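You operate a simulated robot arm through the tools that you are given. There is no shell and no other tool. Be economical: measure what you need, move in short steps, check, and stop when the job is done.

Carry out the task below with a simulated two-armed robot. There is one attempt and no reset: what you move stays moved.

JOB
Take the name strip from the top of the grey table and put it on the teal pouch board. Take the red puck and put it on the middle of the teal banner. Take the green card stack from the top of the mounting bench and put it on the top of the long grey workbench. Push the white carton lid shut. Do these in any order.
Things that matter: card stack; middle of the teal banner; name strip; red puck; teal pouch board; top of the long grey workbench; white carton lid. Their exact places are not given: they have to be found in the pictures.

The check looks at the end state, three seconds after you hand in, the way a careful person would. Anything else that was tipped, shoved, dropped, spilled or broken makes it a failure. A push-on lid holds only when it is set on centred and level and pressed home; a screw cap is set on level and turned clockwise until tight.

ROBOT AND FRAMES
Two 7-joint arms with two-finger grippers on one trunk, on a base that drives. Base frame: it is fixed to the floor where the robot stands at the start and does not move with it; the origin is under the middle of the robot, x ahead of it, y to its left, z up; the surface under the hand at the start is at about z = 920. Readings come in mm, degrees, newtons and seconds.
The left shoulder is at the start at [27, 162, 1257], the right one opposite. With the tool pointing down near the work surface each hand reaches from about 240 to 720 mm from the robot's upright axis, wherever it stands, measured 20 degrees to its own side. Places, roughly: card stack [-1250, 1250, 1000]; middle of the teal banner (124x12 cm) [-1660, 3040, 840]; name strip [500, -250, 1000]; red puck (5x5x3 cm) [400, 800, 900]; teal pouch board [750, -500, 1000]; top of the long grey workbench [-3500, -1000, 800]; white carton lid [-1600, -2800, 1200]. Payload 2.45 kg a hand.
The tool frame of a hand sits at the grasp point between the pads (the TCP): z along the fingers, y along the line on which they close. The tips reach 26 mm beyond it. Largest opening 96 mm; the body of the gripper starts 69 mm behind the TCP.
Orientation is that of the tool frame in the base frame, as [roll, pitch, yaw] about the fixed x, y, z axes, in that order (R = Rz(yaw) Ry(pitch) Rx(roll)). With the fingers straight down and closing along the base's y, the tool's x points along the base's -x, its y along +y and its z along -z.

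CONTROLS
- The arms move only by the tool arm_command. It takes "left_rows", "right_rows" or both (then of equal length, played together; a hand with none holds still); each is a list of rows, each a list of 3 entries, a list of its own where there are three numbers: the turn, a rotation vector about the base's x, y, z in degrees, then the shift along the base's x, y, z in m, then the gripper command, from -1 (shut) to 1 (fully open), values between in proportion. In form: [[[rx, ry, rz], [tx, ty, tz], claw], ...]. A call has 1 to 10 rows; each row shifts and turns the commanded pose from where the row before left it. A row lasts 0.2 s, in which the tool goes at most 50 mm and 8.6 degrees; a call with a longer step from one row to the next is refused whole, and so is a gripper value outside its range. A pose out of reach is approached as far as the arm can. The call stops where the force on the tool passes 40 N (or 10 N more than at its start, if that is more) or the arm is blocked; 0.2 s more then pass. Each finger halts on what it meets, pressing with about 24 N; the grip force reading is that of the motor and also rises with nothing between the fingers. The clock runs only during rows and for 0.2 s after the last one: add rows that do not move to give the fingers time. It gives the time, the measured TCP pose, the force on the tool (base axes), the opening and the grip force at its end, in the units of the frame above (readings bear some noise), with the torque about the TCP (base axes, N m) and any sound that the robot's microphone picked up.
- Cameras (640 x 400 px; columns grow to the right, rows downward): "scene" is now at [68.4, 10.7, 1727.6]; the picture's right is [0.14, -0.99, -0.00], its down [-0.76, -0.11, -0.64] and it looks along [0.63, 0.09, -0.77] (base axes); focal length 287 px, centre (320, 200). "left" rides on the left gripper at [82, -3, -98] in its tool frame; the picture's right is [0.04, 1.00, 0.00], its down [-0.73, 0.03, -0.68] and it looks along [-0.68, 0.03, 0.73] (tool axes); focal length 256 px, centre (320, 200). "right" rides on the right gripper at [82, 3, -98] in its tool frame; the picture's right is [-0.04, 1.00, 0.00], its down [-0.73, -0.03, -0.68] and it looks along [-0.68, -0.03, 0.73] (tool axes); focal length 256 px, centre (320, 200).
- capture(camera): a new picture of that camera. It takes no simulated time.
- move_column(by): slides the trunk up (or, below 0, down) by that many mm; the arms and the scene camera ride with it, the base frame stays. It gives what a move gives, with no picture.
- roll_base(legs): drives the robot by 1 to 6 legs, each [ahead, left, turn to the left] in mm, mm and degrees, along the robot's own axes; the way and the turn of a leg run together, so that a leg with both is an arc; at most 1500 mm and 180 degrees a leg. The arms and the cameras ride along, it lands a little off, and it stops where it bumps. It gives what a move gives.
- pan_tilt(pan, tilt): turns the head with the scene camera to pan (to the left, within 120 degrees either way) and tilt (down, from -29 to 69), counted from straight ahead of the robot. It gives what a move gives.
- locate(camera, pixels): for up to 12 pixels [column, row] of the newest picture of that camera ("zoom" is the newest enlarged one), the place [x, y, z] in the base frame of the surface seen there, good to about 2 mm. It takes no simulated time.
- inspect(camera, box): a new picture of the part [left, top, right, bottom] of that camera's present view, enlarged. It takes no simulated time.
- close_job(): hands the job in; it is judged then, once.

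Keep the steps short. Do not move on a guess: measure, check each grasp and each placing, and mend mistakes. In all there are 110 turns and 92 pictures (those below and enlarged ones count). Leave the grippers open and the arms clear of the work at the hand-in unless told otherwise, and finish with a single line.

The tools are called after "Emit:" as name(argument=value, ...) on one line, values as JSON. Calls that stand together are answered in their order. arm_command: Moves the arms, as the interface text tells. Its arguments: {"type":"object","properties":{"left_rows":{"type":"array","items":{"type":"array"}},"right_rows":{"type":"array","items":{"type":"array"}}},"required":[]} The other tools are called the same way: move_column (by) slides the trunk up or down; roll_base (legs) drives the base; pan_tilt (pan, tilt) turns the head that bears the scene camera; capture (camera) takes a picture; locate (camera, pixels) gives the place of the surface under pixels of a picture; inspect (camera, box) takes an enlarged picture of a part of a camera's view; close_job () hands the job in.

At the start:

```text
time_s: 0.0
left_tool_pos: [463.7, 241.2, 1162.6]
left_ee_rot: [-179.8, -0.1, 179.9]
left_wrist_force: [0.8, 0.1, 0.4]
left_wrist_torque: [-0.02, -0.04, 0.0]
left_grip_width: 96.1
left_finger_force: 0.0
right_tool_pos: [426.0, -154.0, 1120.3]
right_ee_rot: [-180.0, -0.1, 179.9]
right_wrist_force: [0.1, 0.6, -0.3]
right_wrist_torque: [0.01, 0.02, -0.02]
right_grip_width: 95.9
right_finger_force: 0.1
trunk travel left (down, up): [-425.0, 142.0]
robot x, y, heading: [3.6, -1.8, 0.0]
head pan, tilt: [8.3, 49.9]
```

scene: 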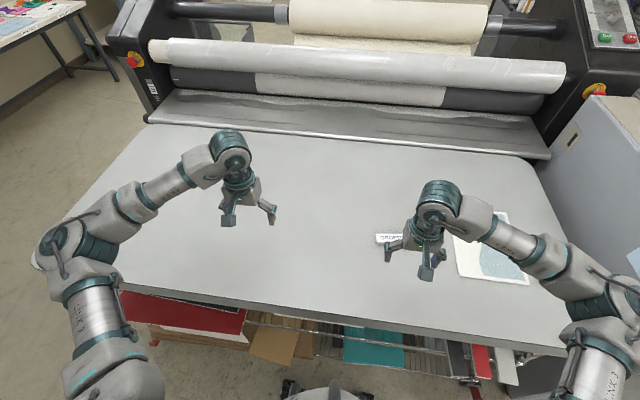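
right: 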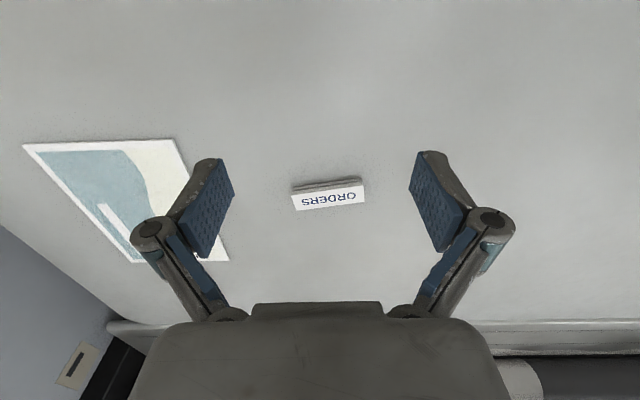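
left: 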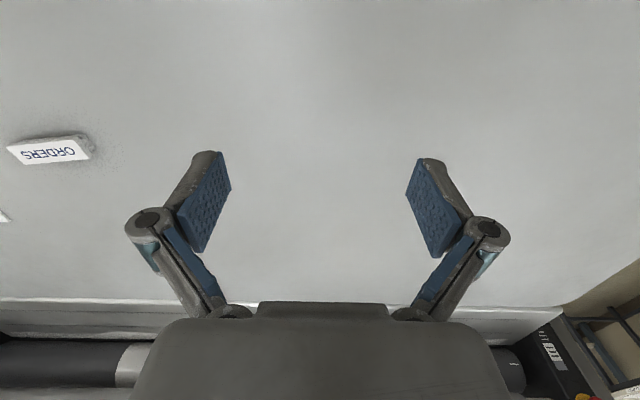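

I see the ORDERS strip under the right hand, around (328,193) in the right picture. I'll measure it there, and look to the right for the pouch board.

Emit:
locate(camera="right", pixels=[[293, 186], [361, 179], [296, 208], [364, 201], [328, 195], [328, 183], [328, 230], [328, 150], [100, 200]])

Emit:
inspect(camera="right", box=[240, 140, 420, 252])

Emit:
pan_tilt(pan=-35, tilt=30)

Emit:
capture(camera="scene")

```text
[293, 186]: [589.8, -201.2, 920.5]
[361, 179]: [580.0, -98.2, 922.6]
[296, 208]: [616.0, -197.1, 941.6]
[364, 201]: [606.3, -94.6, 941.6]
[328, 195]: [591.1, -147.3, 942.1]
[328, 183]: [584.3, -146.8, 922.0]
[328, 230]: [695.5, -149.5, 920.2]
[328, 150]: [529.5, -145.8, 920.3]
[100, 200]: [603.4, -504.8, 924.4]
```

```text
3.56 times, centred on (330, 196) of right
```

zoom: 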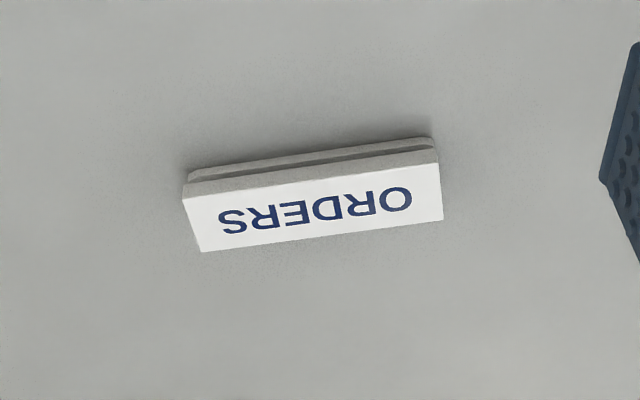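

```text
time_s: 1.1
left_tool_pos: [460.1, 241.2, 1163.5]
left_ee_rot: [-179.9, 0.1, 180.0]
left_wrist_force: [-0.2, 0.1, 1.0]
left_wrist_torque: [0.03, 0.01, -0.02]
left_grip_width: 96.0
left_finger_force: 0.1
right_tool_pos: [423.3, -153.3, 1122.8]
right_ee_rot: [180.0, 0.1, 180.0]
right_wrist_force: [-0.1, 0.3, -0.2]
right_wrist_torque: [0.03, -0.01, 0.03]
right_grip_width: 95.8
right_finger_force: 0.0
trunk travel left (down, up): [-425.0, 142.0]
robot x, y, heading: [-0.2, 2.2, -0.1]
head pan, tilt: [-35.0, 30.0]
```

```text
87 pictures are left
```

scene: 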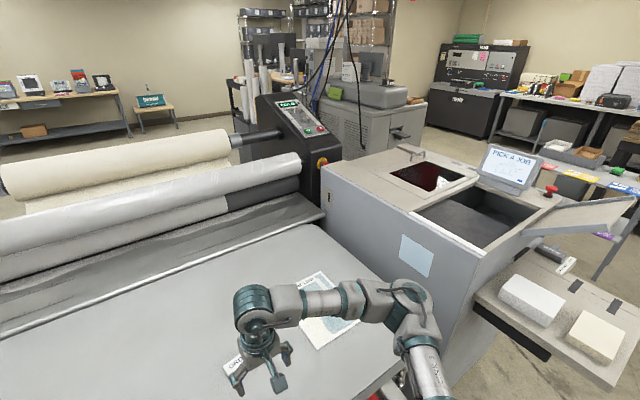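

The strip measured at about (600,-147), roughly 22 mm high. Next I'll enlarge the sheet with teal print next to it, which may be the pouch board.

Emit:
capture(camera="right")

Emit:
inspect(camera="scene", box=[220, 220, 460, 370])

Emit:
locate(camera="right", pixels=[[26, 146], [176, 140], [228, 260], [133, 262], [110, 175], [10, 200], [160, 170], [135, 225]])

```text
86 pictures are left
```

right: 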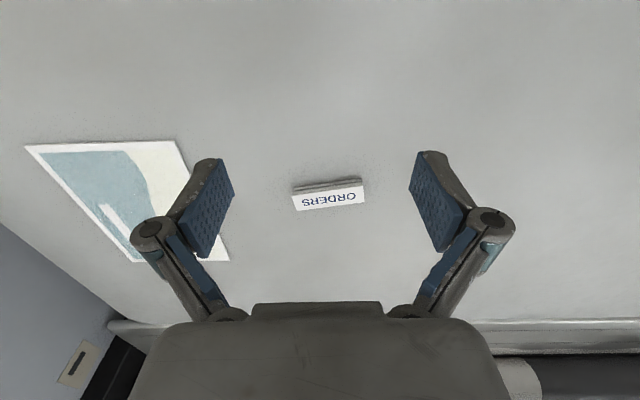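

```text
2.67 times, centred on (340, 295) of scene
```

zoom: 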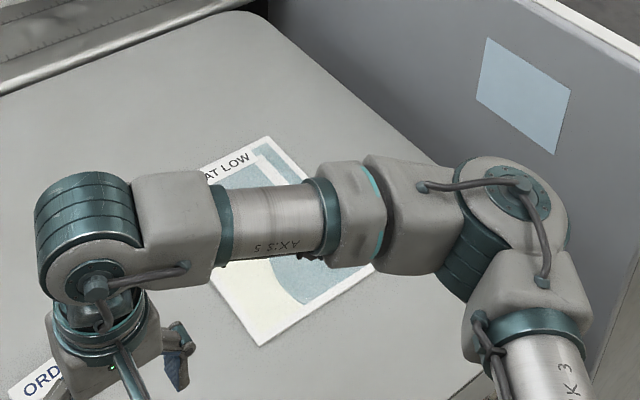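

```text
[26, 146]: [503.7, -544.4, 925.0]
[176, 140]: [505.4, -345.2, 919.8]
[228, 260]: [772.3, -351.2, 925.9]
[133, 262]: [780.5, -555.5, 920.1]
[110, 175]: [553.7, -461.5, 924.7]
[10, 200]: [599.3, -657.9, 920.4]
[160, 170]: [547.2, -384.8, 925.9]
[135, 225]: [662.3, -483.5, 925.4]
```

The board with teal print spans x 504–775 and y -345 to -550, top at z≈925. I'll turn the right hand about -84.5° so it closes across the strip, and bring it above the strip.

Emit:
arm_command(right_rows=[[[0, 0, -8.45], [0.0174, 0.0005, -0.008], 1], [[0, 0, -8.45], [0.0174, 0.0005, -0.008], 1], [[0, 0, -8.45], [0.0174, 0.0005, -0.008], 1], [[0, 0, -8.45], [0.0174, 0.0005, -0.008], 1], [[0, 0, -8.45], [0.0174, 0.0005, -0.008], 1], [[0, 0, -8.45], [0.0174, 0.0005, -0.008], 1], [[0, 0, -8.45], [0.0174, 0.0005, -0.008], 1], [[0, 0, -8.45], [0.0174, 0.0005, -0.008], 1], [[0, 0, -8.45], [0.0174, 0.0005, -0.008], 1], [[0, 0, -8.45], [0.0174, 0.0005, -0.008], 1]])

Emit:
capture(camera="right")

```text
time_s: 3.3
left_tool_pos: [460.7, 241.8, 1162.2]
left_ee_rot: [-179.9, 0.1, -180.0]
left_wrist_force: [0.4, 0.4, 0.5]
left_wrist_torque: [0.0, -0.02, -0.04]
left_grip_width: 95.9
left_finger_force: 0.0
right_tool_pos: [598.3, -146.7, 1042.4]
right_ee_rot: [-179.9, 0.2, 95.4]
right_wrist_force: [1.0, 0.4, -0.7]
right_wrist_torque: [0.05, 0.02, 0.0]
right_grip_width: 95.8
right_finger_force: 0.0
trunk travel left (down, up): [-425.0, 142.0]
robot x, y, heading: [0.8, -0.3, 0.1]
head pan, tilt: [-35.0, 30.0]
```

```text
84 pictures are left
```

right: 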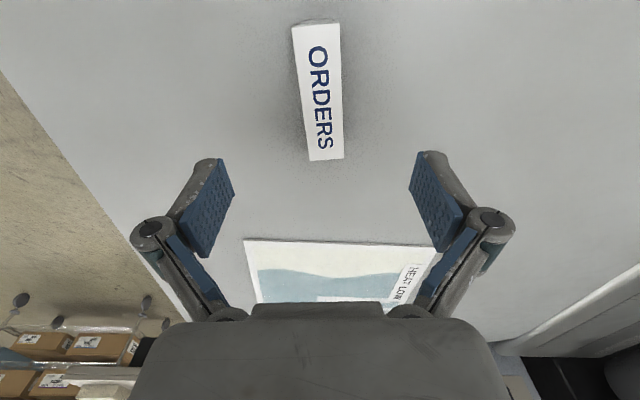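

I'll measure the strip's corners again from here.

Emit:
locate(camera="right", pixels=[[294, 30], [338, 27], [312, 158], [342, 156], [318, 90], [326, 140]])

```text
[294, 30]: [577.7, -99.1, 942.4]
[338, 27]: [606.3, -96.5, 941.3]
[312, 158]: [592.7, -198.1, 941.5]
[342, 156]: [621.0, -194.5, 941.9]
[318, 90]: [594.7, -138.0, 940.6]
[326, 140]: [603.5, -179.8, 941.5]
```

The strip's centre is (599.4,-147), its long axis 3° off the tool. I'll correct that and go down to z≈950.

Emit:
arm_command(right_rows=[[[0, 0, 3], [0.001, 0, -0.03], 1], [[0, 0, 0], [0, 0, -0.03], 1], [[0, 0, 0], [0, 0, -0.02], 1], [[0, 0, 0], [0, 0, -0.012], 1], [[0, 0, 0], [0, 0, 0], 0], [[0, 0, 0], [0, 0, 0], -0.6], [[0, 0, 0], [0, 0, 0], -1], [[0, 0, 0], [0, 0, 0], -1], [[0, 0, 0], [0, 0, 0], -1]])

Emit:
capture(camera="right")

```text
time_s: 5.3
left_tool_pos: [459.9, 240.6, 1163.7]
left_ee_rot: [-179.9, 0.1, 180.0]
left_wrist_force: [0.3, -0.3, 0.1]
left_wrist_torque: [-0.01, 0.01, -0.01]
left_grip_width: 96.4
left_finger_force: 0.0
right_tool_pos: [597.9, -146.4, 950.6]
right_ee_rot: [-179.9, 0.2, 98.5]
right_wrist_force: [0.1, 0.5, 0.6]
right_wrist_torque: [0.01, 0.01, -0.03]
right_grip_width: 30.7
right_finger_force: 23.8
trunk travel left (down, up): [-425.0, 142.0]
robot x, y, heading: [-1.0, -1.7, -0.0]
head pan, tilt: [-35.0, 30.0]
```

```text
83 pictures are left
```

right: 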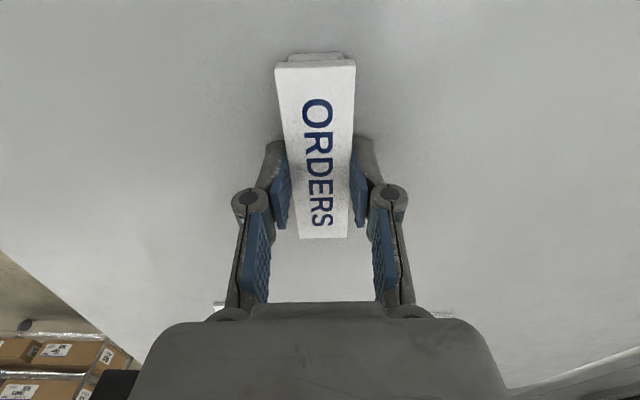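

The strip is gripped (30.7 mm, 23.8 N). I'll lift it 70 mm and carry it over the board to about (600,-447).

Emit:
arm_command(right_rows=[[[0, 0, 0], [0, 0, 0.035], -1], [[0, 0, 0], [0, 0, 0.035], -1], [[0, 0, 0], [0, -0.04, 0], -1], [[0, 0, 0], [0, -0.045, 0], -1], [[0, 0, 0], [0, -0.045, 0], -1], [[0, 0, 0], [0, -0.045, 0], -1], [[0, 0, 0], [0, -0.045, 0], -1], [[0, 0, 0], [0, -0.045, 0], -1], [[0, 0, 0], [0, -0.036, 0], -1], [[0, 0, 0], [0, 0, 0], -1]])

Emit:
capture(camera="right")

```text
time_s: 7.5
left_tool_pos: [459.3, 239.3, 1163.5]
left_ee_rot: [-179.9, 0.2, -180.0]
left_wrist_force: [0.1, -0.4, -0.7]
left_wrist_torque: [-0.01, -0.01, -0.01]
left_grip_width: 95.9
left_finger_force: 0.0
right_tool_pos: [600.2, -450.7, 1018.5]
right_ee_rot: [-180.0, 0.1, 98.5]
right_wrist_force: [0.0, -0.4, -1.0]
right_wrist_torque: [0.0, -0.03, -0.03]
right_grip_width: 30.8
right_finger_force: 24.2
trunk travel left (down, up): [-425.0, 142.0]
robot x, y, heading: [-3.0, 5.0, 0.0]
head pan, tilt: [-35.0, 30.0]
```

```text
82 pictures are left
```

right: 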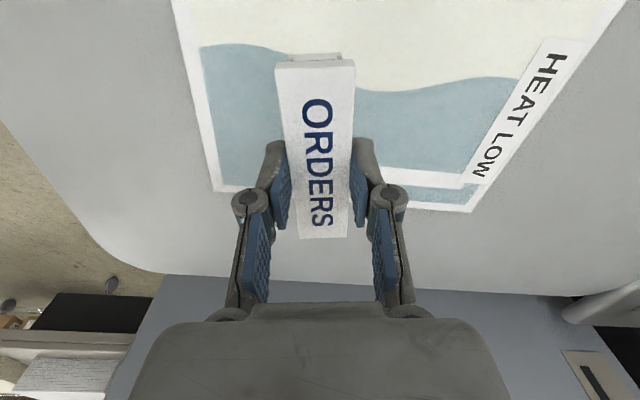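

The board is below. I'll check its corners to get the strip's extent within it before lowering.

Emit:
locate(camera="right", pixels=[[214, 190], [470, 210], [180, 30], [600, 30], [430, 180], [318, 236], [500, 130], [440, 130]])

```text
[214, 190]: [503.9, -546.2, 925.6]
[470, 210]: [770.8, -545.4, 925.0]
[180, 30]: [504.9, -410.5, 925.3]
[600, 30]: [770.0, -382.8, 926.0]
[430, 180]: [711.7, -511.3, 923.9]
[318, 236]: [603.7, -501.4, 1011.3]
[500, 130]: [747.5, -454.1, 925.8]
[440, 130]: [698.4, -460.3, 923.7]
```

Placement at (600,-450) is well inside the board. I'll lower by 62 mm and release.

Emit:
arm_command(right_rows=[[[0, 0, 0], [0, 0, -0.03], -1], [[0, 0, 0], [0, 0, -0.022], -1], [[0, 0, 0], [0, 0, -0.006], -1], [[0, 0, 0], [0, 0, -0.003], -1], [[0, 0, 0], [0, 0, 0], -1]])

```text
time_s: 8.7
left_tool_pos: [460.3, 240.5, 1163.8]
left_ee_rot: [-180.0, 0.1, -179.9]
left_wrist_force: [0.0, -0.2, -0.2]
left_wrist_torque: [0.01, 0.02, 0.0]
left_grip_width: 95.9
left_finger_force: 0.0
right_tool_pos: [598.2, -450.7, 957.8]
right_ee_rot: [-180.0, 0.1, 98.4]
right_wrist_force: [0.4, -0.7, -0.2]
right_wrist_torque: [0.0, -0.02, 0.0]
right_grip_width: 30.8
right_finger_force: 24.4
trunk travel left (down, up): [-425.0, 142.0]
robot x, y, heading: [0.7, -0.8, -0.0]
head pan, tilt: [-35.0, 30.0]
```

Still about 2 mm up, with no contact. I'll ease down in 1 mm rows, open gently, then lift.

Emit:
arm_command(right_rows=[[[0, 0, 0], [0, 0, -0.001], -1], [[0, 0, 0], [0, 0, -0.001], -1], [[0, 0, 0], [0, 0, 0], -0.2], [[0, 0, 0], [0, 0, 0], 0], [[0, 0, 0], [0, 0, 0.02], 0.2], [[0, 0, 0], [0, 0, 0.04], 0.2], [[0, 0, 0], [0, 0, 0.04], 0.2]])

Emit:
capture(camera="right")

```text
time_s: 10.3
left_tool_pos: [459.1, 241.6, 1164.1]
left_ee_rot: [-180.0, 0.1, -180.0]
left_wrist_force: [0.5, 0.2, 0.3]
left_wrist_torque: [0.04, 0.0, -0.01]
left_grip_width: 95.9
left_finger_force: 0.1
right_tool_pos: [596.5, -448.8, 1057.5]
right_ee_rot: [-179.9, 0.1, 98.5]
right_wrist_force: [-1.0, -0.7, 0.0]
right_wrist_torque: [0.03, 0.01, -0.02]
right_grip_width: 57.6
right_finger_force: 0.0
trunk travel left (down, up): [-425.0, 142.0]
robot x, y, heading: [-1.5, 1.5, -0.1]
head pan, tilt: [-35.0, 30.0]
```

```text
81 pictures are left
```

right: 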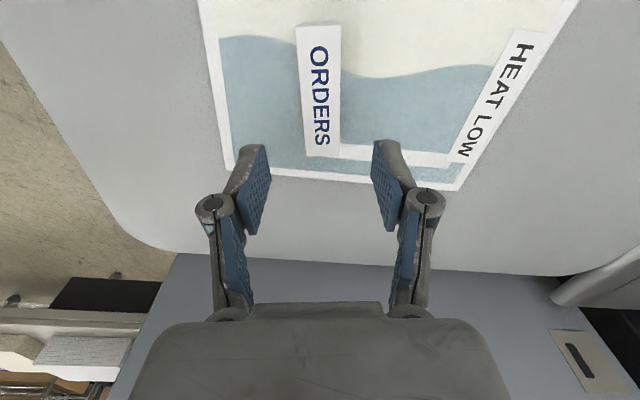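

The strip rests on the board. I'll bring the right arm back and up, and look left for the puck.

Emit:
arm_command(right_rows=[[[0, 0, 8.15], [0, 0, 0.04], 1], [[0, 0, 8.15], [-0.015, 0.01, 0.04], 1], [[0, 0, 8.15], [-0.03, 0.03, 0.01], 1], [[0, 0, 8.15], [-0.03, 0.03, 0], 1], [[0, 0, 8.15], [-0.03, 0.03, 0], 1], [[0, 0, 8.15], [-0.03, 0.03, 0], 1], [[0, 0, 8.15], [-0.03, 0.03, 0], 1], [[0, 0, 8.15], [-0.03, 0.03, 0], 1], [[0, 0, 8.15], [-0.02, 0.02, 0], 1], [[0, 0, 8.15], [-0.02, 0.02, 0], 1]])

Emit:
pan_tilt(pan=60, tilt=35)

Emit:
capture(camera="scene")

```text
time_s: 12.5
left_tool_pos: [460.0, 241.3, 1162.9]
left_ee_rot: [-179.9, 0.1, 180.0]
left_wrist_force: [0.5, -0.1, 0.1]
left_wrist_torque: [-0.02, 0.01, 0.03]
left_grip_width: 95.9
left_finger_force: 0.1
right_tool_pos: [361.7, -215.9, 1148.2]
right_ee_rot: [180.0, 0.0, -180.0]
right_wrist_force: [-0.2, 0.4, -0.2]
right_wrist_torque: [-0.02, -0.01, -0.03]
right_grip_width: 96.0
right_finger_force: 0.1
trunk travel left (down, up): [-425.0, 142.0]
robot x, y, heading: [-2.9, 0.6, -0.0]
head pan, tilt: [-35.0, 30.0]
```

```text
time_s: 14.2
left_tool_pos: [459.9, 240.5, 1164.1]
left_ee_rot: [180.0, 0.2, 180.0]
left_wrist_force: [-0.9, 0.7, -0.7]
left_wrist_torque: [0.0, 0.01, -0.01]
left_grip_width: 95.9
left_finger_force: 0.1
right_tool_pos: [361.7, -217.5, 1147.7]
right_ee_rot: [-180.0, 0.1, 179.9]
right_wrist_force: [0.4, -0.5, -0.6]
right_wrist_torque: [0.01, -0.01, 0.0]
right_grip_width: 95.9
right_finger_force: 0.0
trunk travel left (down, up): [-425.0, 142.0]
robot x, y, heading: [1.9, 2.0, -0.2]
head pan, tilt: [60.0, 35.0]
```

```text
80 pictures are left
```

scene: 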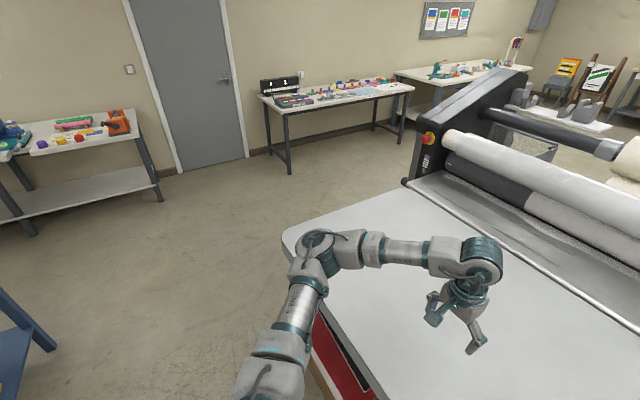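

No puck in sight yet. I'll enlarge the nearby tables and look further down-left.

Emit:
inspect(camera="scene", box=[240, 50, 420, 163])

Emit:
locate(camera="scene", pixels=[[330, 95], [285, 235], [100, 125], [440, 75], [10, 310], [410, 185], [130, 250]])

Emit:
pan_tilt(pan=40, tilt=55)

Emit:
capture(camera="scene")

```text
3.54 times, centred on (330, 106) of scene
```

zoom: 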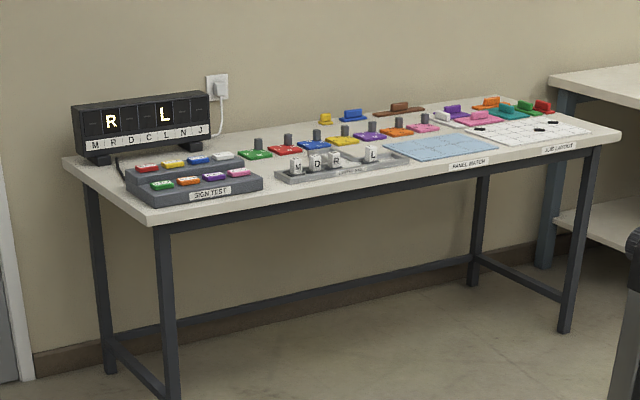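

```text
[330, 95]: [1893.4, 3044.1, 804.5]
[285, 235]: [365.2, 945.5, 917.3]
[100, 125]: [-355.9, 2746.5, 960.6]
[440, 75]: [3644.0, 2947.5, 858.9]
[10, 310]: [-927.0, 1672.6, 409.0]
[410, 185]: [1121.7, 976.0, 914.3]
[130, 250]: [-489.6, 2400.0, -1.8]
```

```text
time_s: 15.0
left_tool_pos: [459.1, 241.0, 1163.0]
left_ee_rot: [-179.9, 0.1, -180.0]
left_wrist_force: [0.6, -0.9, -0.8]
left_wrist_torque: [-0.01, 0.02, -0.02]
left_grip_width: 96.2
left_finger_force: 0.0
right_tool_pos: [362.6, -217.2, 1146.8]
right_ee_rot: [-179.9, 0.1, -179.9]
right_wrist_force: [1.0, -0.1, -0.5]
right_wrist_torque: [-0.04, -0.02, 0.02]
right_grip_width: 96.1
right_finger_force: 0.0
trunk travel left (down, up): [-425.0, 142.0]
robot x, y, heading: [-4.9, 0.5, 0.1]
head pan, tilt: [40.0, 55.0]
```

```text
78 pictures are left
```

scene: 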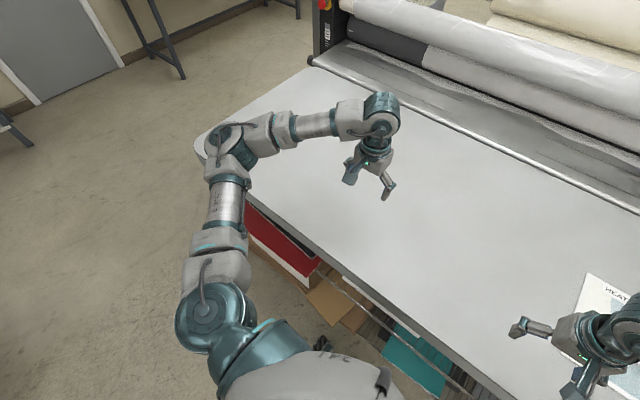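

The puck could be hidden behind the left elbow near (240,135). I'll move the left hand forward and to the right and look again.

Emit:
arm_command(left_rows=[[[0, 0, 0], [0.035, -0.01, 0], 1], [[0, 0, 0], [0.035, -0.01, 0], 1], [[0, 0, 0], [0.035, -0.01, 0], 1], [[0, 0, 0], [0.035, -0.01, 0], 1], [[0, 0, 0], [0.035, -0.01, 0], 1]])

Emit:
capture(camera="scene")

Emit:
capture(camera="left")

```text
time_s: 16.2
left_tool_pos: [636.9, 186.4, 1163.5]
left_ee_rot: [180.0, 0.1, 180.0]
left_wrist_force: [0.9, 0.3, -0.1]
left_wrist_torque: [0.03, -0.01, 0.0]
left_grip_width: 96.1
left_finger_force: 0.0
right_tool_pos: [363.4, -219.5, 1145.8]
right_ee_rot: [179.8, 0.0, 179.9]
right_wrist_force: [0.8, -0.1, -0.5]
right_wrist_torque: [0.01, 0.03, -0.02]
right_grip_width: 96.3
right_finger_force: 0.1
trunk travel left (down, up): [-425.0, 142.0]
robot x, y, heading: [-1.3, 0.4, 0.1]
head pan, tilt: [40.0, 55.0]
```

```text
77 pictures are left
```

scene: 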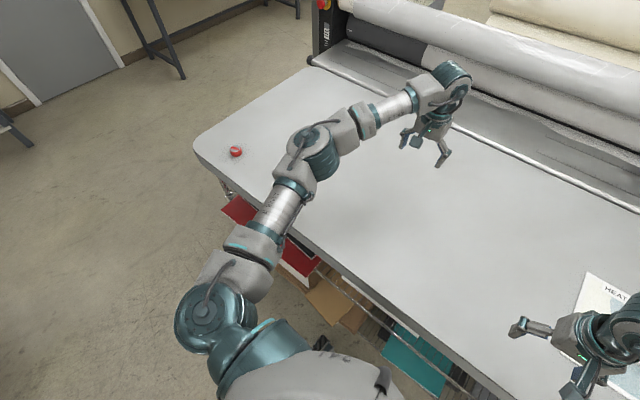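

```text
76 pictures are left
```

left: 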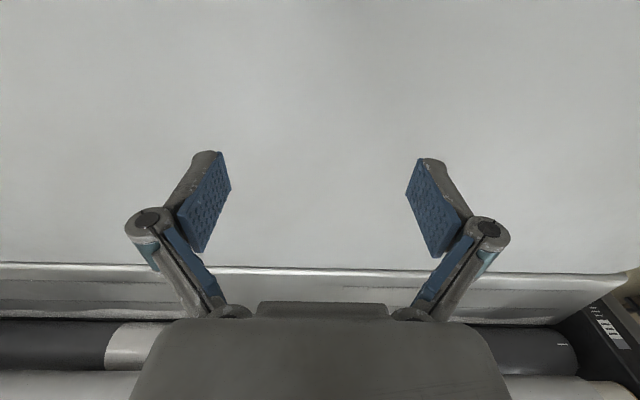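

The red puck is at (236,151). I'll measure it.

Emit:
inspect(camera="scene", box=[212, 134, 260, 164])

Emit:
locate(camera="scene", pixels=[[236, 149], [236, 157], [230, 151], [243, 151], [195, 148], [235, 190], [310, 75], [400, 290]])

```text
13.33 times, centred on (236, 149) of scene
```

zoom: 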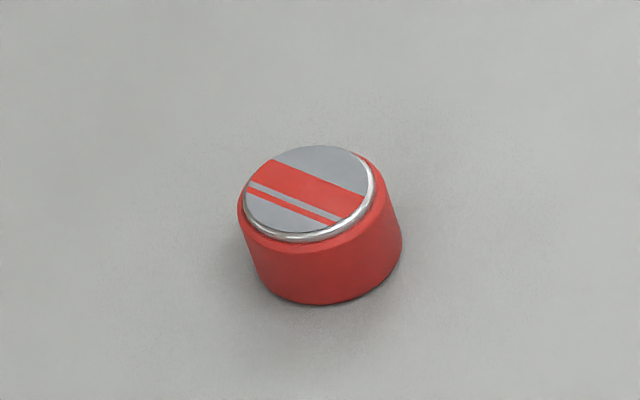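

```text
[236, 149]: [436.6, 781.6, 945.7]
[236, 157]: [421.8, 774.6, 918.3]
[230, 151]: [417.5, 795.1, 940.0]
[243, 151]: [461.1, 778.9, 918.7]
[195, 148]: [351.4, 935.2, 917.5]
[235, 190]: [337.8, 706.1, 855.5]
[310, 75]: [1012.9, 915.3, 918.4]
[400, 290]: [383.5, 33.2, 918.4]
```

The puck's centre is about (437,782), top z 945 on the table at 919. I'll draw the left hand back, then slide the base 530 mm left.

Emit:
arm_command(left_rows=[[[0, 0, 0], [-0.04, 0.012, 0], 1], [[0, 0, 0], [-0.04, 0.012, 0], 1], [[0, 0, 0], [-0.04, 0.012, 0], 1], [[0, 0, 0], [-0.04, 0.012, 0], 1], [[0, 0, 0], [-0.04, 0.012, 0], 1]])

Emit:
roll_base(legs=[[0, 530, 0]])

Emit:
capture(camera="left")

Emit:
capture(camera="scene")

```text
time_s: 17.4
left_tool_pos: [431.6, 248.5, 1164.9]
left_ee_rot: [-180.0, 0.3, 179.9]
left_wrist_force: [0.6, 0.0, -0.1]
left_wrist_torque: [0.02, 0.01, -0.04]
left_grip_width: 95.8
left_finger_force: 0.1
right_tool_pos: [361.1, -216.5, 1147.1]
right_ee_rot: [-179.9, 0.1, -180.0]
right_wrist_force: [-0.5, 0.2, -1.0]
right_wrist_torque: [-0.01, -0.02, 0.04]
right_grip_width: 96.0
right_finger_force: 0.1
trunk travel left (down, up): [-425.0, 142.0]
robot x, y, heading: [5.2, 1.7, -0.0]
head pan, tilt: [40.0, 55.0]
```

```text
time_s: 20.5
left_tool_pos: [432.8, 759.1, 1165.9]
left_ee_rot: [179.5, 0.1, -179.9]
left_wrist_force: [-0.2, -0.9, 0.5]
left_wrist_torque: [0.01, 0.0, 0.01]
left_grip_width: 95.9
left_finger_force: 0.0
right_tool_pos: [361.9, 292.7, 1145.2]
right_ee_rot: [179.5, 0.1, -179.9]
right_wrist_force: [0.0, -0.3, 0.0]
right_wrist_torque: [0.08, 0.03, -0.02]
right_grip_width: 96.2
right_finger_force: 0.0
trunk travel left (down, up): [-425.0, 142.0]
robot x, y, heading: [1.1, 519.1, 0.4]
head pan, tilt: [40.0, 55.0]
```

```text
74 pictures are left
```

left: 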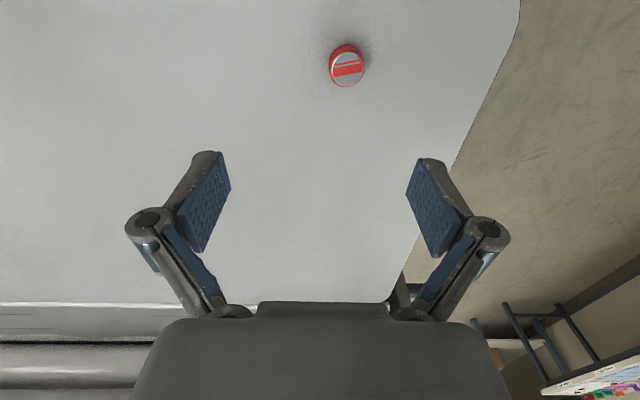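

```text
73 pictures are left
```

scene: 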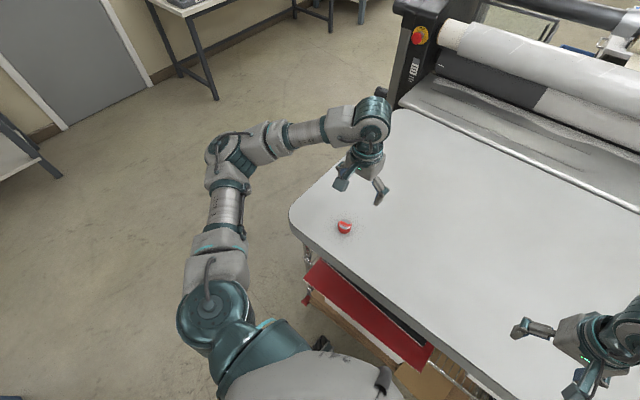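

Emit:
locate(camera="left", pixels=[[347, 69], [331, 66], [364, 66], [346, 45], [347, 86], [350, 120]])

Emit:
locate(camera="scene", pixels=[[344, 225], [344, 234], [337, 228], [351, 228]])

```text
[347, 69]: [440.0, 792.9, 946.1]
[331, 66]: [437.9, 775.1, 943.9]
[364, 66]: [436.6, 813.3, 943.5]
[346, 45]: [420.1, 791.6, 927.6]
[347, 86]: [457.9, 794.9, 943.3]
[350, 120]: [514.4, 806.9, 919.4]
```

```text
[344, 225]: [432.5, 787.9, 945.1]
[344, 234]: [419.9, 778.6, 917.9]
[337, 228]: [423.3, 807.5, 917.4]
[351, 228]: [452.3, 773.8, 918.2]
```

Puck from the hand camera: centre (438,794). I'll move above it and go down to z≈1010 to check.

Emit:
arm_command(left_rows=[[[0, 0, 0], [0.003, 0.018, -0.03], 1], [[0, 0, 0], [0.003, 0.017, -0.03], 1], [[0, 0, 0], [0, 0, -0.035], 1], [[0, 0, 0], [0, 0, -0.035], 1], [[0, 0, 0], [0, 0, -0.025], 1], [[0, 0, 0], [0, 0, 0], 1]])

Emit:
capture(camera="left")

```text
time_s: 21.9
left_tool_pos: [434.8, 809.7, 1008.0]
left_ee_rot: [-179.9, 0.3, -179.7]
left_wrist_force: [-0.2, 0.3, 0.2]
left_wrist_torque: [-0.05, 0.02, 0.02]
left_grip_width: 96.1
left_finger_force: 0.1
right_tool_pos: [358.3, 310.1, 1148.9]
right_ee_rot: [-179.7, 0.1, -179.8]
right_wrist_force: [0.1, 0.3, 0.0]
right_wrist_torque: [-0.04, 0.05, 0.03]
right_grip_width: 96.2
right_finger_force: 0.0
trunk travel left (down, up): [-425.0, 142.0]
robot x, y, heading: [-3.3, 521.7, 0.5]
head pan, tilt: [40.0, 55.0]
```

```text
72 pictures are left
```

left: 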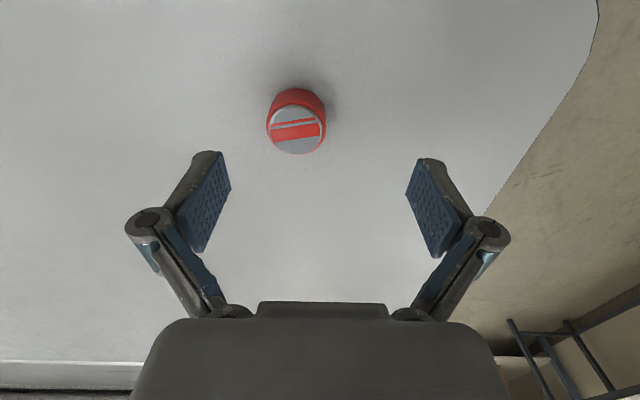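

The base settled about 16 mm further left than read. I'll measure the puck again.

Emit:
locate(camera="left", pixels=[[297, 130], [267, 125], [326, 125], [297, 153], [297, 92]])

```text
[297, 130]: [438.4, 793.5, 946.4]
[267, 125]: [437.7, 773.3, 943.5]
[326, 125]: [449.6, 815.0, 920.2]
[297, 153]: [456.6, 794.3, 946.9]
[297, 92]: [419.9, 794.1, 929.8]
```

Centre (437,794). I'll shift -16 mm in y, go down to z≈949, then close.

Emit:
arm_command(left_rows=[[[0, 0, 0], [0.003, -0.016, 0], 1], [[0, 0, 0], [0, 0, -0.03], 1], [[0, 0, 0], [0, 0, -0.02], 1], [[0, 0, 0], [0, 0, -0.008], 1], [[0, 0, 0], [0, 0, 0], 0.3], [[0, 0, 0], [0, 0, 0], -0.2], [[0, 0, 0], [0, 0, 0], -0.5], [[0, 0, 0], [0, 0, 0], -0.8], [[0, 0, 0], [0, 0, 0], -0.8]])

Emit:
capture(camera="left")

```text
time_s: 23.9
left_tool_pos: [438.3, 791.6, 950.7]
left_ee_rot: [-179.8, 0.4, -179.7]
left_wrist_force: [0.0, 1.9, 1.6]
left_wrist_torque: [-0.04, 0.02, -0.01]
left_grip_width: 40.4
left_finger_force: 24.9
right_tool_pos: [358.7, 308.0, 1148.5]
right_ee_rot: [-179.8, 0.3, -179.9]
right_wrist_force: [0.7, 0.2, 0.2]
right_wrist_torque: [-0.03, -0.02, 0.0]
right_grip_width: 96.0
right_finger_force: 0.1
trunk travel left (down, up): [-425.0, 142.0]
robot x, y, heading: [-2.3, 519.0, 0.2]
head pan, tilt: [40.0, 55.0]
```

```text
71 pictures are left
```

left: 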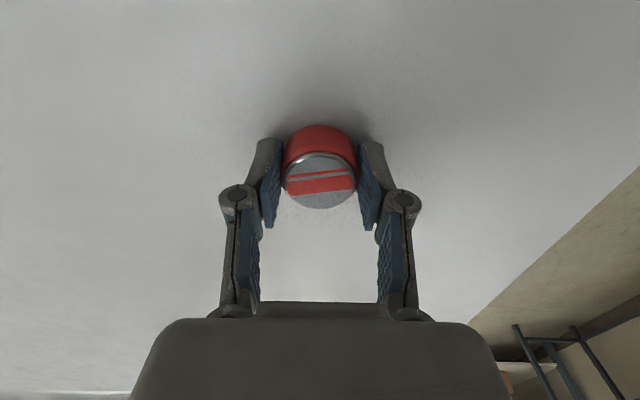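

Gripped at 40 mm. I'll lift it, pull the hand in, and check the hold.

Emit:
arm_command(left_rows=[[[0, 0, 0], [0, 0, 0.02], -1], [[0, 0, 0], [0, 0, 0.04], -1], [[0, 0, 0], [0, 0, 0.04], -1], [[0, 0, 0], [0, 0, 0.04], -1], [[0, 0, 0], [-0.02, -0.02, 0.03], -1], [[0, 0, 0], [-0.03, -0.02, 0.03], -1], [[0, 0, 0], [-0.03, -0.02, 0], -1], [[0, 0, 0], [-0.03, -0.01, 0], -1]])

Emit:
capture(camera="left")

Emit:
pan_tilt(pan=100, tilt=25)

Emit:
capture(camera="scene")

```text
time_s: 25.7
left_tool_pos: [328.6, 717.4, 1152.0]
left_ee_rot: [-180.0, 0.3, -179.8]
left_wrist_force: [0.3, -0.6, -0.7]
left_wrist_torque: [-0.02, -0.02, 0.03]
left_grip_width: 40.2
left_finger_force: 24.3
right_tool_pos: [358.4, 302.8, 1147.9]
right_ee_rot: [180.0, 0.3, -179.9]
right_wrist_force: [0.2, -0.9, 1.0]
right_wrist_torque: [-0.01, -0.01, 0.0]
right_grip_width: 95.6
right_finger_force: 0.0
trunk travel left (down, up): [-425.0, 142.0]
robot x, y, heading: [0.2, 521.4, 0.1]
head pan, tilt: [40.0, 55.0]
```

```text
70 pictures are left
```

left: 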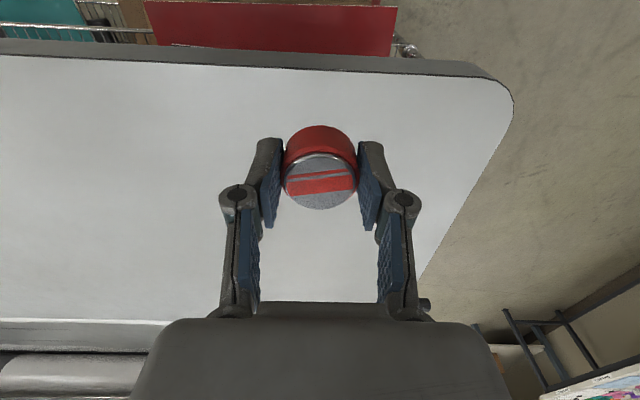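

```text
time_s: 27.0
left_tool_pos: [328.9, 715.8, 1152.0]
left_ee_rot: [179.9, 0.3, -179.9]
left_wrist_force: [-0.1, -0.1, -0.5]
left_wrist_torque: [-0.01, 0.0, -0.01]
left_grip_width: 40.2
left_finger_force: 23.5
right_tool_pos: [358.7, 300.8, 1147.0]
right_ee_rot: [179.9, 0.2, -179.9]
right_wrist_force: [-0.1, -0.3, 0.2]
right_wrist_torque: [-0.01, -0.03, 0.02]
right_grip_width: 95.8
right_finger_force: 0.1
trunk travel left (down, up): [-425.0, 142.0]
robot x, y, heading: [-3.7, 519.6, 0.3]
head pan, tilt: [100.0, 25.0]
```

```text
69 pictures are left
```

scene: 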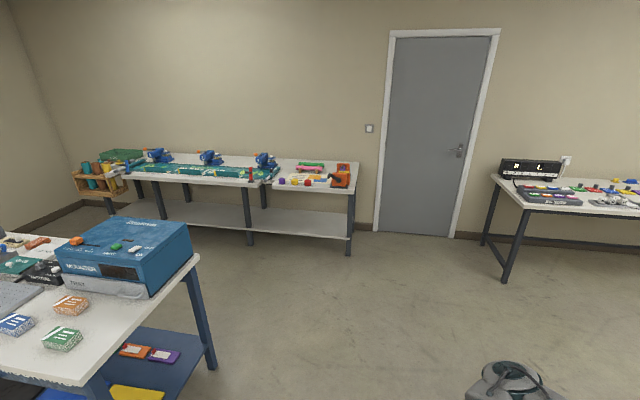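

The teal banner lies on the far table (120–280,173) and a green card stack sits at (62,338). I'll enlarge and measure both.

Emit:
inspect(camera="scene", box=[110, 130, 370, 260])

Emit:
inspect(camera="scene", box=[0, 220, 220, 360])

Emit:
locate(camera="scene", pixels=[[125, 171], [278, 176], [200, 173], [62, 337], [62, 330], [195, 260], [85, 375], [250, 185], [345, 190], [10, 300], [120, 240], [130, 178]])

```text
2.46 times, centred on (240, 195) of scene
```

zoom: 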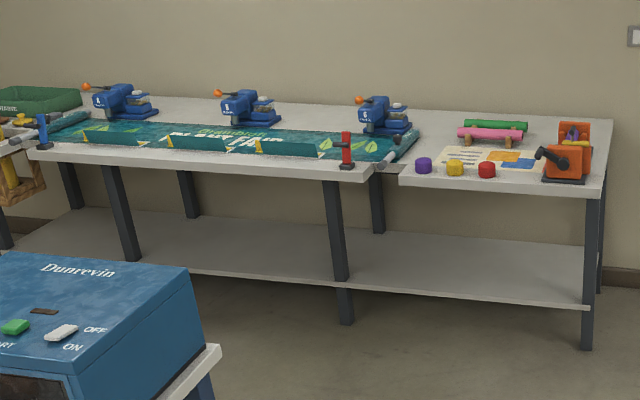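

```text
2.86 times, centred on (110, 290) of scene
```

zoom: 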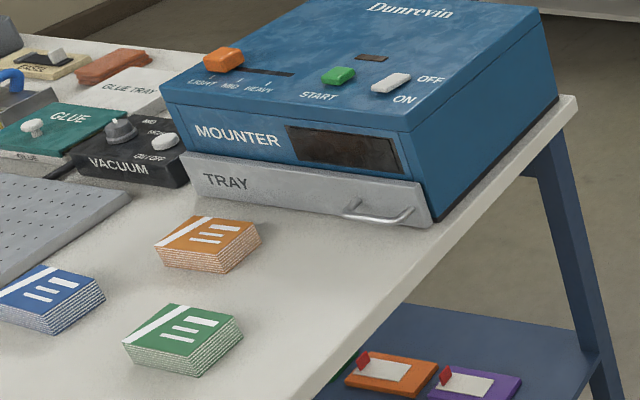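

```text
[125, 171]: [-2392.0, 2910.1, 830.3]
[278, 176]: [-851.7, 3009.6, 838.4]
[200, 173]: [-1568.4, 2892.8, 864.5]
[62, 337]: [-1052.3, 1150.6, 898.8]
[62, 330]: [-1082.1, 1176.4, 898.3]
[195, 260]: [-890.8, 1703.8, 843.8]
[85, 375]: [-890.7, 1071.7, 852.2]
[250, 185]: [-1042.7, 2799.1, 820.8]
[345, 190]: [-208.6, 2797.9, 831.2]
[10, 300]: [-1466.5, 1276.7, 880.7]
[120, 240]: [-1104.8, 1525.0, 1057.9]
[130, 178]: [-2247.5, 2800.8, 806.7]
```

The banner table's front edge is y≈2800, with the middle of the banner near (-1660,3000). The green stack is at about (-1065,1160), on a bench with its edge at x≈-890. I'll back off a little, turn left to face +y, and look around.

Emit:
roll_base(legs=[[-150, 0, 0], [0, 0, 90]])

Emit:
pan_tilt(pan=70, tilt=30)

Emit:
capture(camera="scene")

Emit:
pan_tilt(pan=20, tilt=30)

Emit:
capture(camera="scene")

```text
time_s: 32.1
left_tool_pos: [-337.3, 854.2, 1153.3]
left_ee_rot: [179.9, 0.3, -91.3]
left_wrist_force: [-0.4, -0.2, -0.7]
left_wrist_torque: [0.0, 0.01, -0.05]
left_grip_width: 40.5
left_finger_force: 23.8
right_tool_pos: [79.2, 873.5, 1146.7]
right_ee_rot: [179.8, 0.2, -91.5]
right_wrist_force: [-0.3, 0.2, 0.8]
right_wrist_torque: [0.0, 0.0, 0.03]
right_grip_width: 95.8
right_finger_force: 0.0
trunk travel left (down, up): [-425.0, 142.0]
robot x, y, heading: [-149.9, 518.4, 88.8]
head pan, tilt: [100.0, 25.0]
```

```text
time_s: 33.1
left_tool_pos: [-337.8, 851.9, 1153.9]
left_ee_rot: [179.9, 0.5, -91.3]
left_wrist_force: [0.6, 0.7, -0.1]
left_wrist_torque: [-0.01, 0.0, -0.01]
left_grip_width: 40.2
left_finger_force: 23.3
right_tool_pos: [78.2, 871.4, 1148.2]
right_ee_rot: [179.8, 0.3, -91.4]
right_wrist_force: [-0.3, -0.3, -1.2]
right_wrist_torque: [-0.01, -0.02, -0.04]
right_grip_width: 95.9
right_finger_force: 0.1
trunk travel left (down, up): [-425.0, 142.0]
robot x, y, heading: [-149.4, 520.5, 88.5]
head pan, tilt: [70.0, 30.0]
```

```text
66 pictures are left
```

scene: 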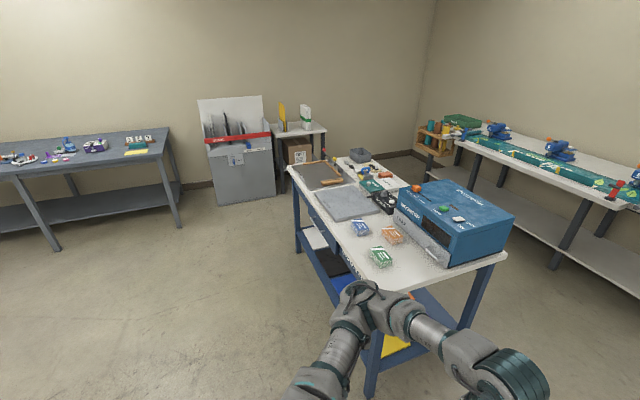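

```text
time_s: 34.2
left_tool_pos: [-336.8, 851.2, 1153.0]
left_ee_rot: [179.9, 0.4, -91.3]
left_wrist_force: [-0.7, 0.4, -0.6]
left_wrist_torque: [-0.04, 0.0, 0.01]
left_grip_width: 40.5
left_finger_force: 24.0
right_tool_pos: [77.9, 871.7, 1148.8]
right_ee_rot: [179.9, 0.4, -91.4]
right_wrist_force: [0.0, 0.6, -0.2]
right_wrist_torque: [0.04, -0.01, -0.01]
right_grip_width: 96.0
right_finger_force: 0.2
trunk travel left (down, up): [-425.0, 142.0]
robot x, y, heading: [-151.8, 519.7, 88.7]
head pan, tilt: [20.0, 30.0]
```

```text
65 pictures are left
```

scene: 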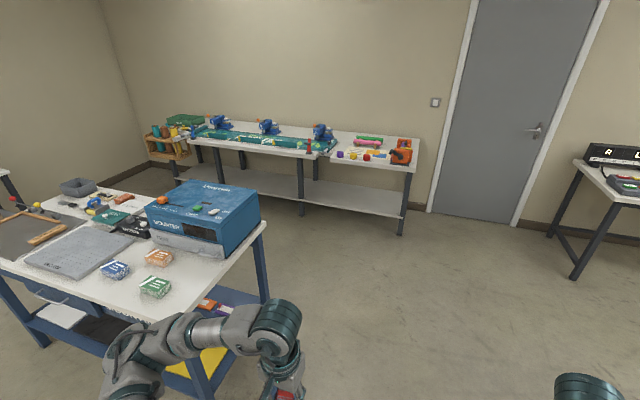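

The way is clear: ahead along x≈-150, then left behind the mounting bench to the banner table. I'll drive there.

Emit:
roll_base(legs=[[1400, 0, 1.3], [430, 0, 0], [0, 1310, 0]])

Emit:
pan_tilt(pan=15, tilt=45)

Emit:
capture(camera="scene")

```text
time_s: 49.5
left_tool_pos: [-1654.3, 2614.0, 1154.0]
left_ee_rot: [179.8, 0.5, -87.6]
left_wrist_force: [0.3, 1.0, -0.3]
left_wrist_torque: [-0.02, 0.01, 0.0]
left_grip_width: 40.2
left_finger_force: 24.9
right_tool_pos: [-1241.1, 2661.4, 1147.8]
right_ee_rot: [179.8, 0.5, -87.6]
right_wrist_force: [0.1, 0.8, 0.0]
right_wrist_torque: [0.02, -0.04, 0.0]
right_grip_width: 96.0
right_finger_force: 0.1
trunk travel left (down, up): [-425.0, 142.0]
robot x, y, heading: [-1447.3, 2296.1, 92.5]
head pan, tilt: [20.0, 30.0]
```

```text
time_s: 50.3
left_tool_pos: [-1655.4, 2612.4, 1154.6]
left_ee_rot: [179.8, 0.4, -87.5]
left_wrist_force: [-0.4, 0.4, -0.8]
left_wrist_torque: [0.02, -0.01, 0.01]
left_grip_width: 40.0
left_finger_force: 23.8
right_tool_pos: [-1241.5, 2658.1, 1148.2]
right_ee_rot: [180.0, 0.5, -87.7]
right_wrist_force: [-0.1, 0.7, -0.1]
right_wrist_torque: [-0.01, 0.0, -0.02]
right_grip_width: 96.1
right_finger_force: 0.0
trunk travel left (down, up): [-425.0, 142.0]
robot x, y, heading: [-1443.3, 2295.3, 92.4]
head pan, tilt: [15.0, 45.0]
```

```text
64 pictures are left
```

scene: 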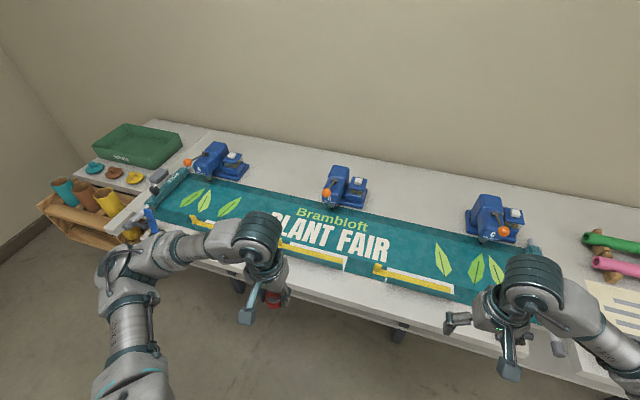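

I can see the whole banner. I'll measure its edges and its middle.

Emit:
locate(camera="scene", pixels=[[190, 178], [160, 215], [535, 248], [528, 240], [345, 212], [328, 245], [310, 265], [345, 170], [330, 210], [420, 285], [340, 270], [385, 225]])

Emit:
inspect(camera="scene", box=[140, 160, 560, 320])

```text
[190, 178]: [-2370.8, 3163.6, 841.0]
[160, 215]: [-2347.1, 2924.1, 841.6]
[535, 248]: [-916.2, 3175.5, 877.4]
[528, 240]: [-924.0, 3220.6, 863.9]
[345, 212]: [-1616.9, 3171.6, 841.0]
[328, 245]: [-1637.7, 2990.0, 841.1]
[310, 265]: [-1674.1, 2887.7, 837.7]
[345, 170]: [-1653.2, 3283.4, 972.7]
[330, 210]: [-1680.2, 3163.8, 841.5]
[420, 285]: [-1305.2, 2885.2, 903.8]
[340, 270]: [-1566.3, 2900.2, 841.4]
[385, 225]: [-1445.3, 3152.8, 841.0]
```

```text
1.52 times, centred on (350, 240) of scene
```

zoom: 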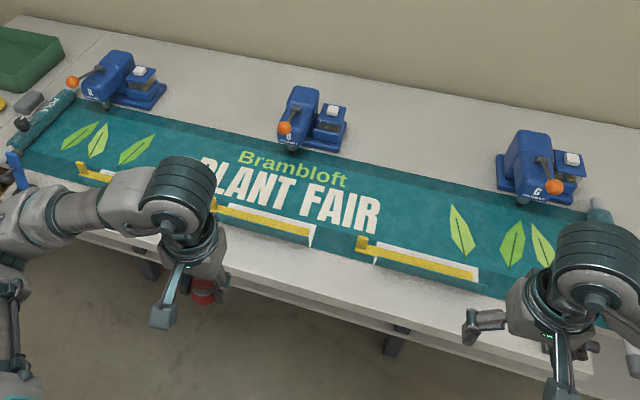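

The banner lies flat at z 841. I'll drive 150 mm ahead, fixing the heading, and measure the leaves and text to find its middle.

Emit:
roll_base(legs=[[150, 0, -2.4]])

Emit:
pan_tilt(pan=10, tilt=45)

Emit:
capture(camera="scene")

Emit:
capture(camera="left")

```text
time_s: 51.7
left_tool_pos: [-1642.0, 2768.5, 1156.2]
left_ee_rot: [179.8, 0.5, -90.1]
left_wrist_force: [-0.6, 0.6, -0.4]
left_wrist_torque: [-0.02, -0.01, 0.02]
left_grip_width: 40.7
left_finger_force: 24.1
right_tool_pos: [-1227.9, 2797.7, 1149.4]
right_ee_rot: [179.8, 0.6, -90.3]
right_wrist_force: [0.6, -0.2, 0.5]
right_wrist_torque: [0.01, -0.02, 0.01]
right_grip_width: 95.8
right_finger_force: 0.1
trunk travel left (down, up): [-425.0, 142.0]
robot x, y, heading: [-1447.4, 2445.7, 90.2]
head pan, tilt: [15.0, 45.0]
```

```text
time_s: 52.3
left_tool_pos: [-1644.0, 2769.1, 1155.6]
left_ee_rot: [179.9, 0.6, -90.1]
left_wrist_force: [0.0, -0.5, -0.7]
left_wrist_torque: [-0.02, -0.03, 0.0]
left_grip_width: 40.5
left_finger_force: 23.9
right_tool_pos: [-1228.5, 2797.6, 1149.7]
right_ee_rot: [179.9, 0.7, -90.1]
right_wrist_force: [0.3, 0.0, -0.2]
right_wrist_torque: [0.0, -0.01, -0.02]
right_grip_width: 96.1
right_finger_force: 0.1
trunk travel left (down, up): [-425.0, 142.0]
robot x, y, heading: [-1447.5, 2443.5, 90.1]
head pan, tilt: [10.0, 45.0]
```

```text
62 pictures are left
```

scene: 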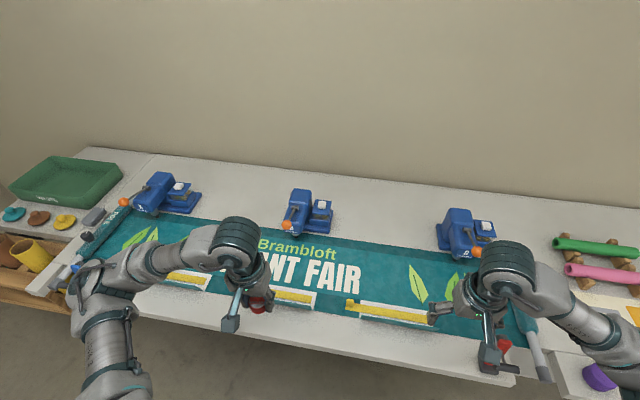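

```text
61 pictures are left
```

left: 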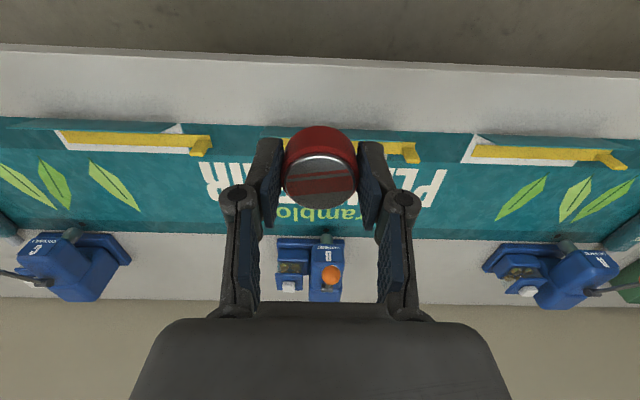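

The hand camera shows the banner nicely. I'll measure text ends, leaves and edges here.

Emit:
locate(camera="left", pixels=[[203, 165], [445, 172], [120, 190], [520, 200], [240, 122], [400, 126], [180, 235], [440, 242], [205, 145], [410, 152], [30, 160], [465, 160]])

```text
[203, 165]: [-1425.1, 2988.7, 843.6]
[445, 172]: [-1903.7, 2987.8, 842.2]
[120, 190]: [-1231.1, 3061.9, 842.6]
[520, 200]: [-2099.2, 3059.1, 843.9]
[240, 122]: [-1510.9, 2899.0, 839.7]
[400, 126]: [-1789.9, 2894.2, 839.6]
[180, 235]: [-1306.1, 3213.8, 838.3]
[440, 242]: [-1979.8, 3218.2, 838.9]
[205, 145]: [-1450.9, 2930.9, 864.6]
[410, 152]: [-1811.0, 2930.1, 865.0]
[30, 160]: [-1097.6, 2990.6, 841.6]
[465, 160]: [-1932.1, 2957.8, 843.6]
```

Text and leaves both centre on x≈-1663; the middle line is y≈3040, z≈842. I'll carry the puck over at height first.

Emit:
arm_command(left_rows=[[[0, 0, 0], [-0.003, 0.045, 0], -1], [[0, 0, 0], [-0.003, 0.045, 0], -1], [[0, 0, 0], [-0.003, 0.045, -0.01], -1], [[0, 0, 0], [-0.003, 0.045, -0.01], -1], [[0, 0, 0], [-0.003, 0.045, -0.02], -1], [[0, 0, 0], [-0.003, 0.045, -0.02], -1], [[0, 0, 0], [0, 0, -0.04], -1], [[0, 0, 0], [0, 0, -0.04], -1], [[0, 0, 0], [0, 0, -0.04], -1], [[0, 0, 0], [0, 0, 0], -1]])

Emit:
capture(camera="left")

```text
time_s: 54.5
left_tool_pos: [-1662.2, 3038.6, 974.6]
left_ee_rot: [-180.0, 0.7, -90.1]
left_wrist_force: [-0.9, -0.7, 0.1]
left_wrist_torque: [0.01, -0.01, -0.01]
left_grip_width: 40.3
left_finger_force: 23.7
right_tool_pos: [-1229.5, 2796.2, 1149.9]
right_ee_rot: [179.9, 0.6, -90.1]
right_wrist_force: [0.0, 0.5, -1.6]
right_wrist_torque: [-0.01, -0.04, 0.03]
right_grip_width: 96.0
right_finger_force: 0.0
trunk travel left (down, up): [-425.0, 142.0]
robot x, y, heading: [-1445.4, 2443.3, 90.2]
head pan, tilt: [10.0, 45.0]
```

```text
60 pictures are left
```

left: 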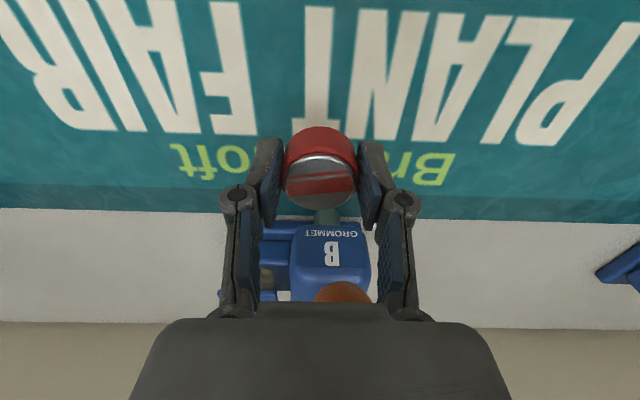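

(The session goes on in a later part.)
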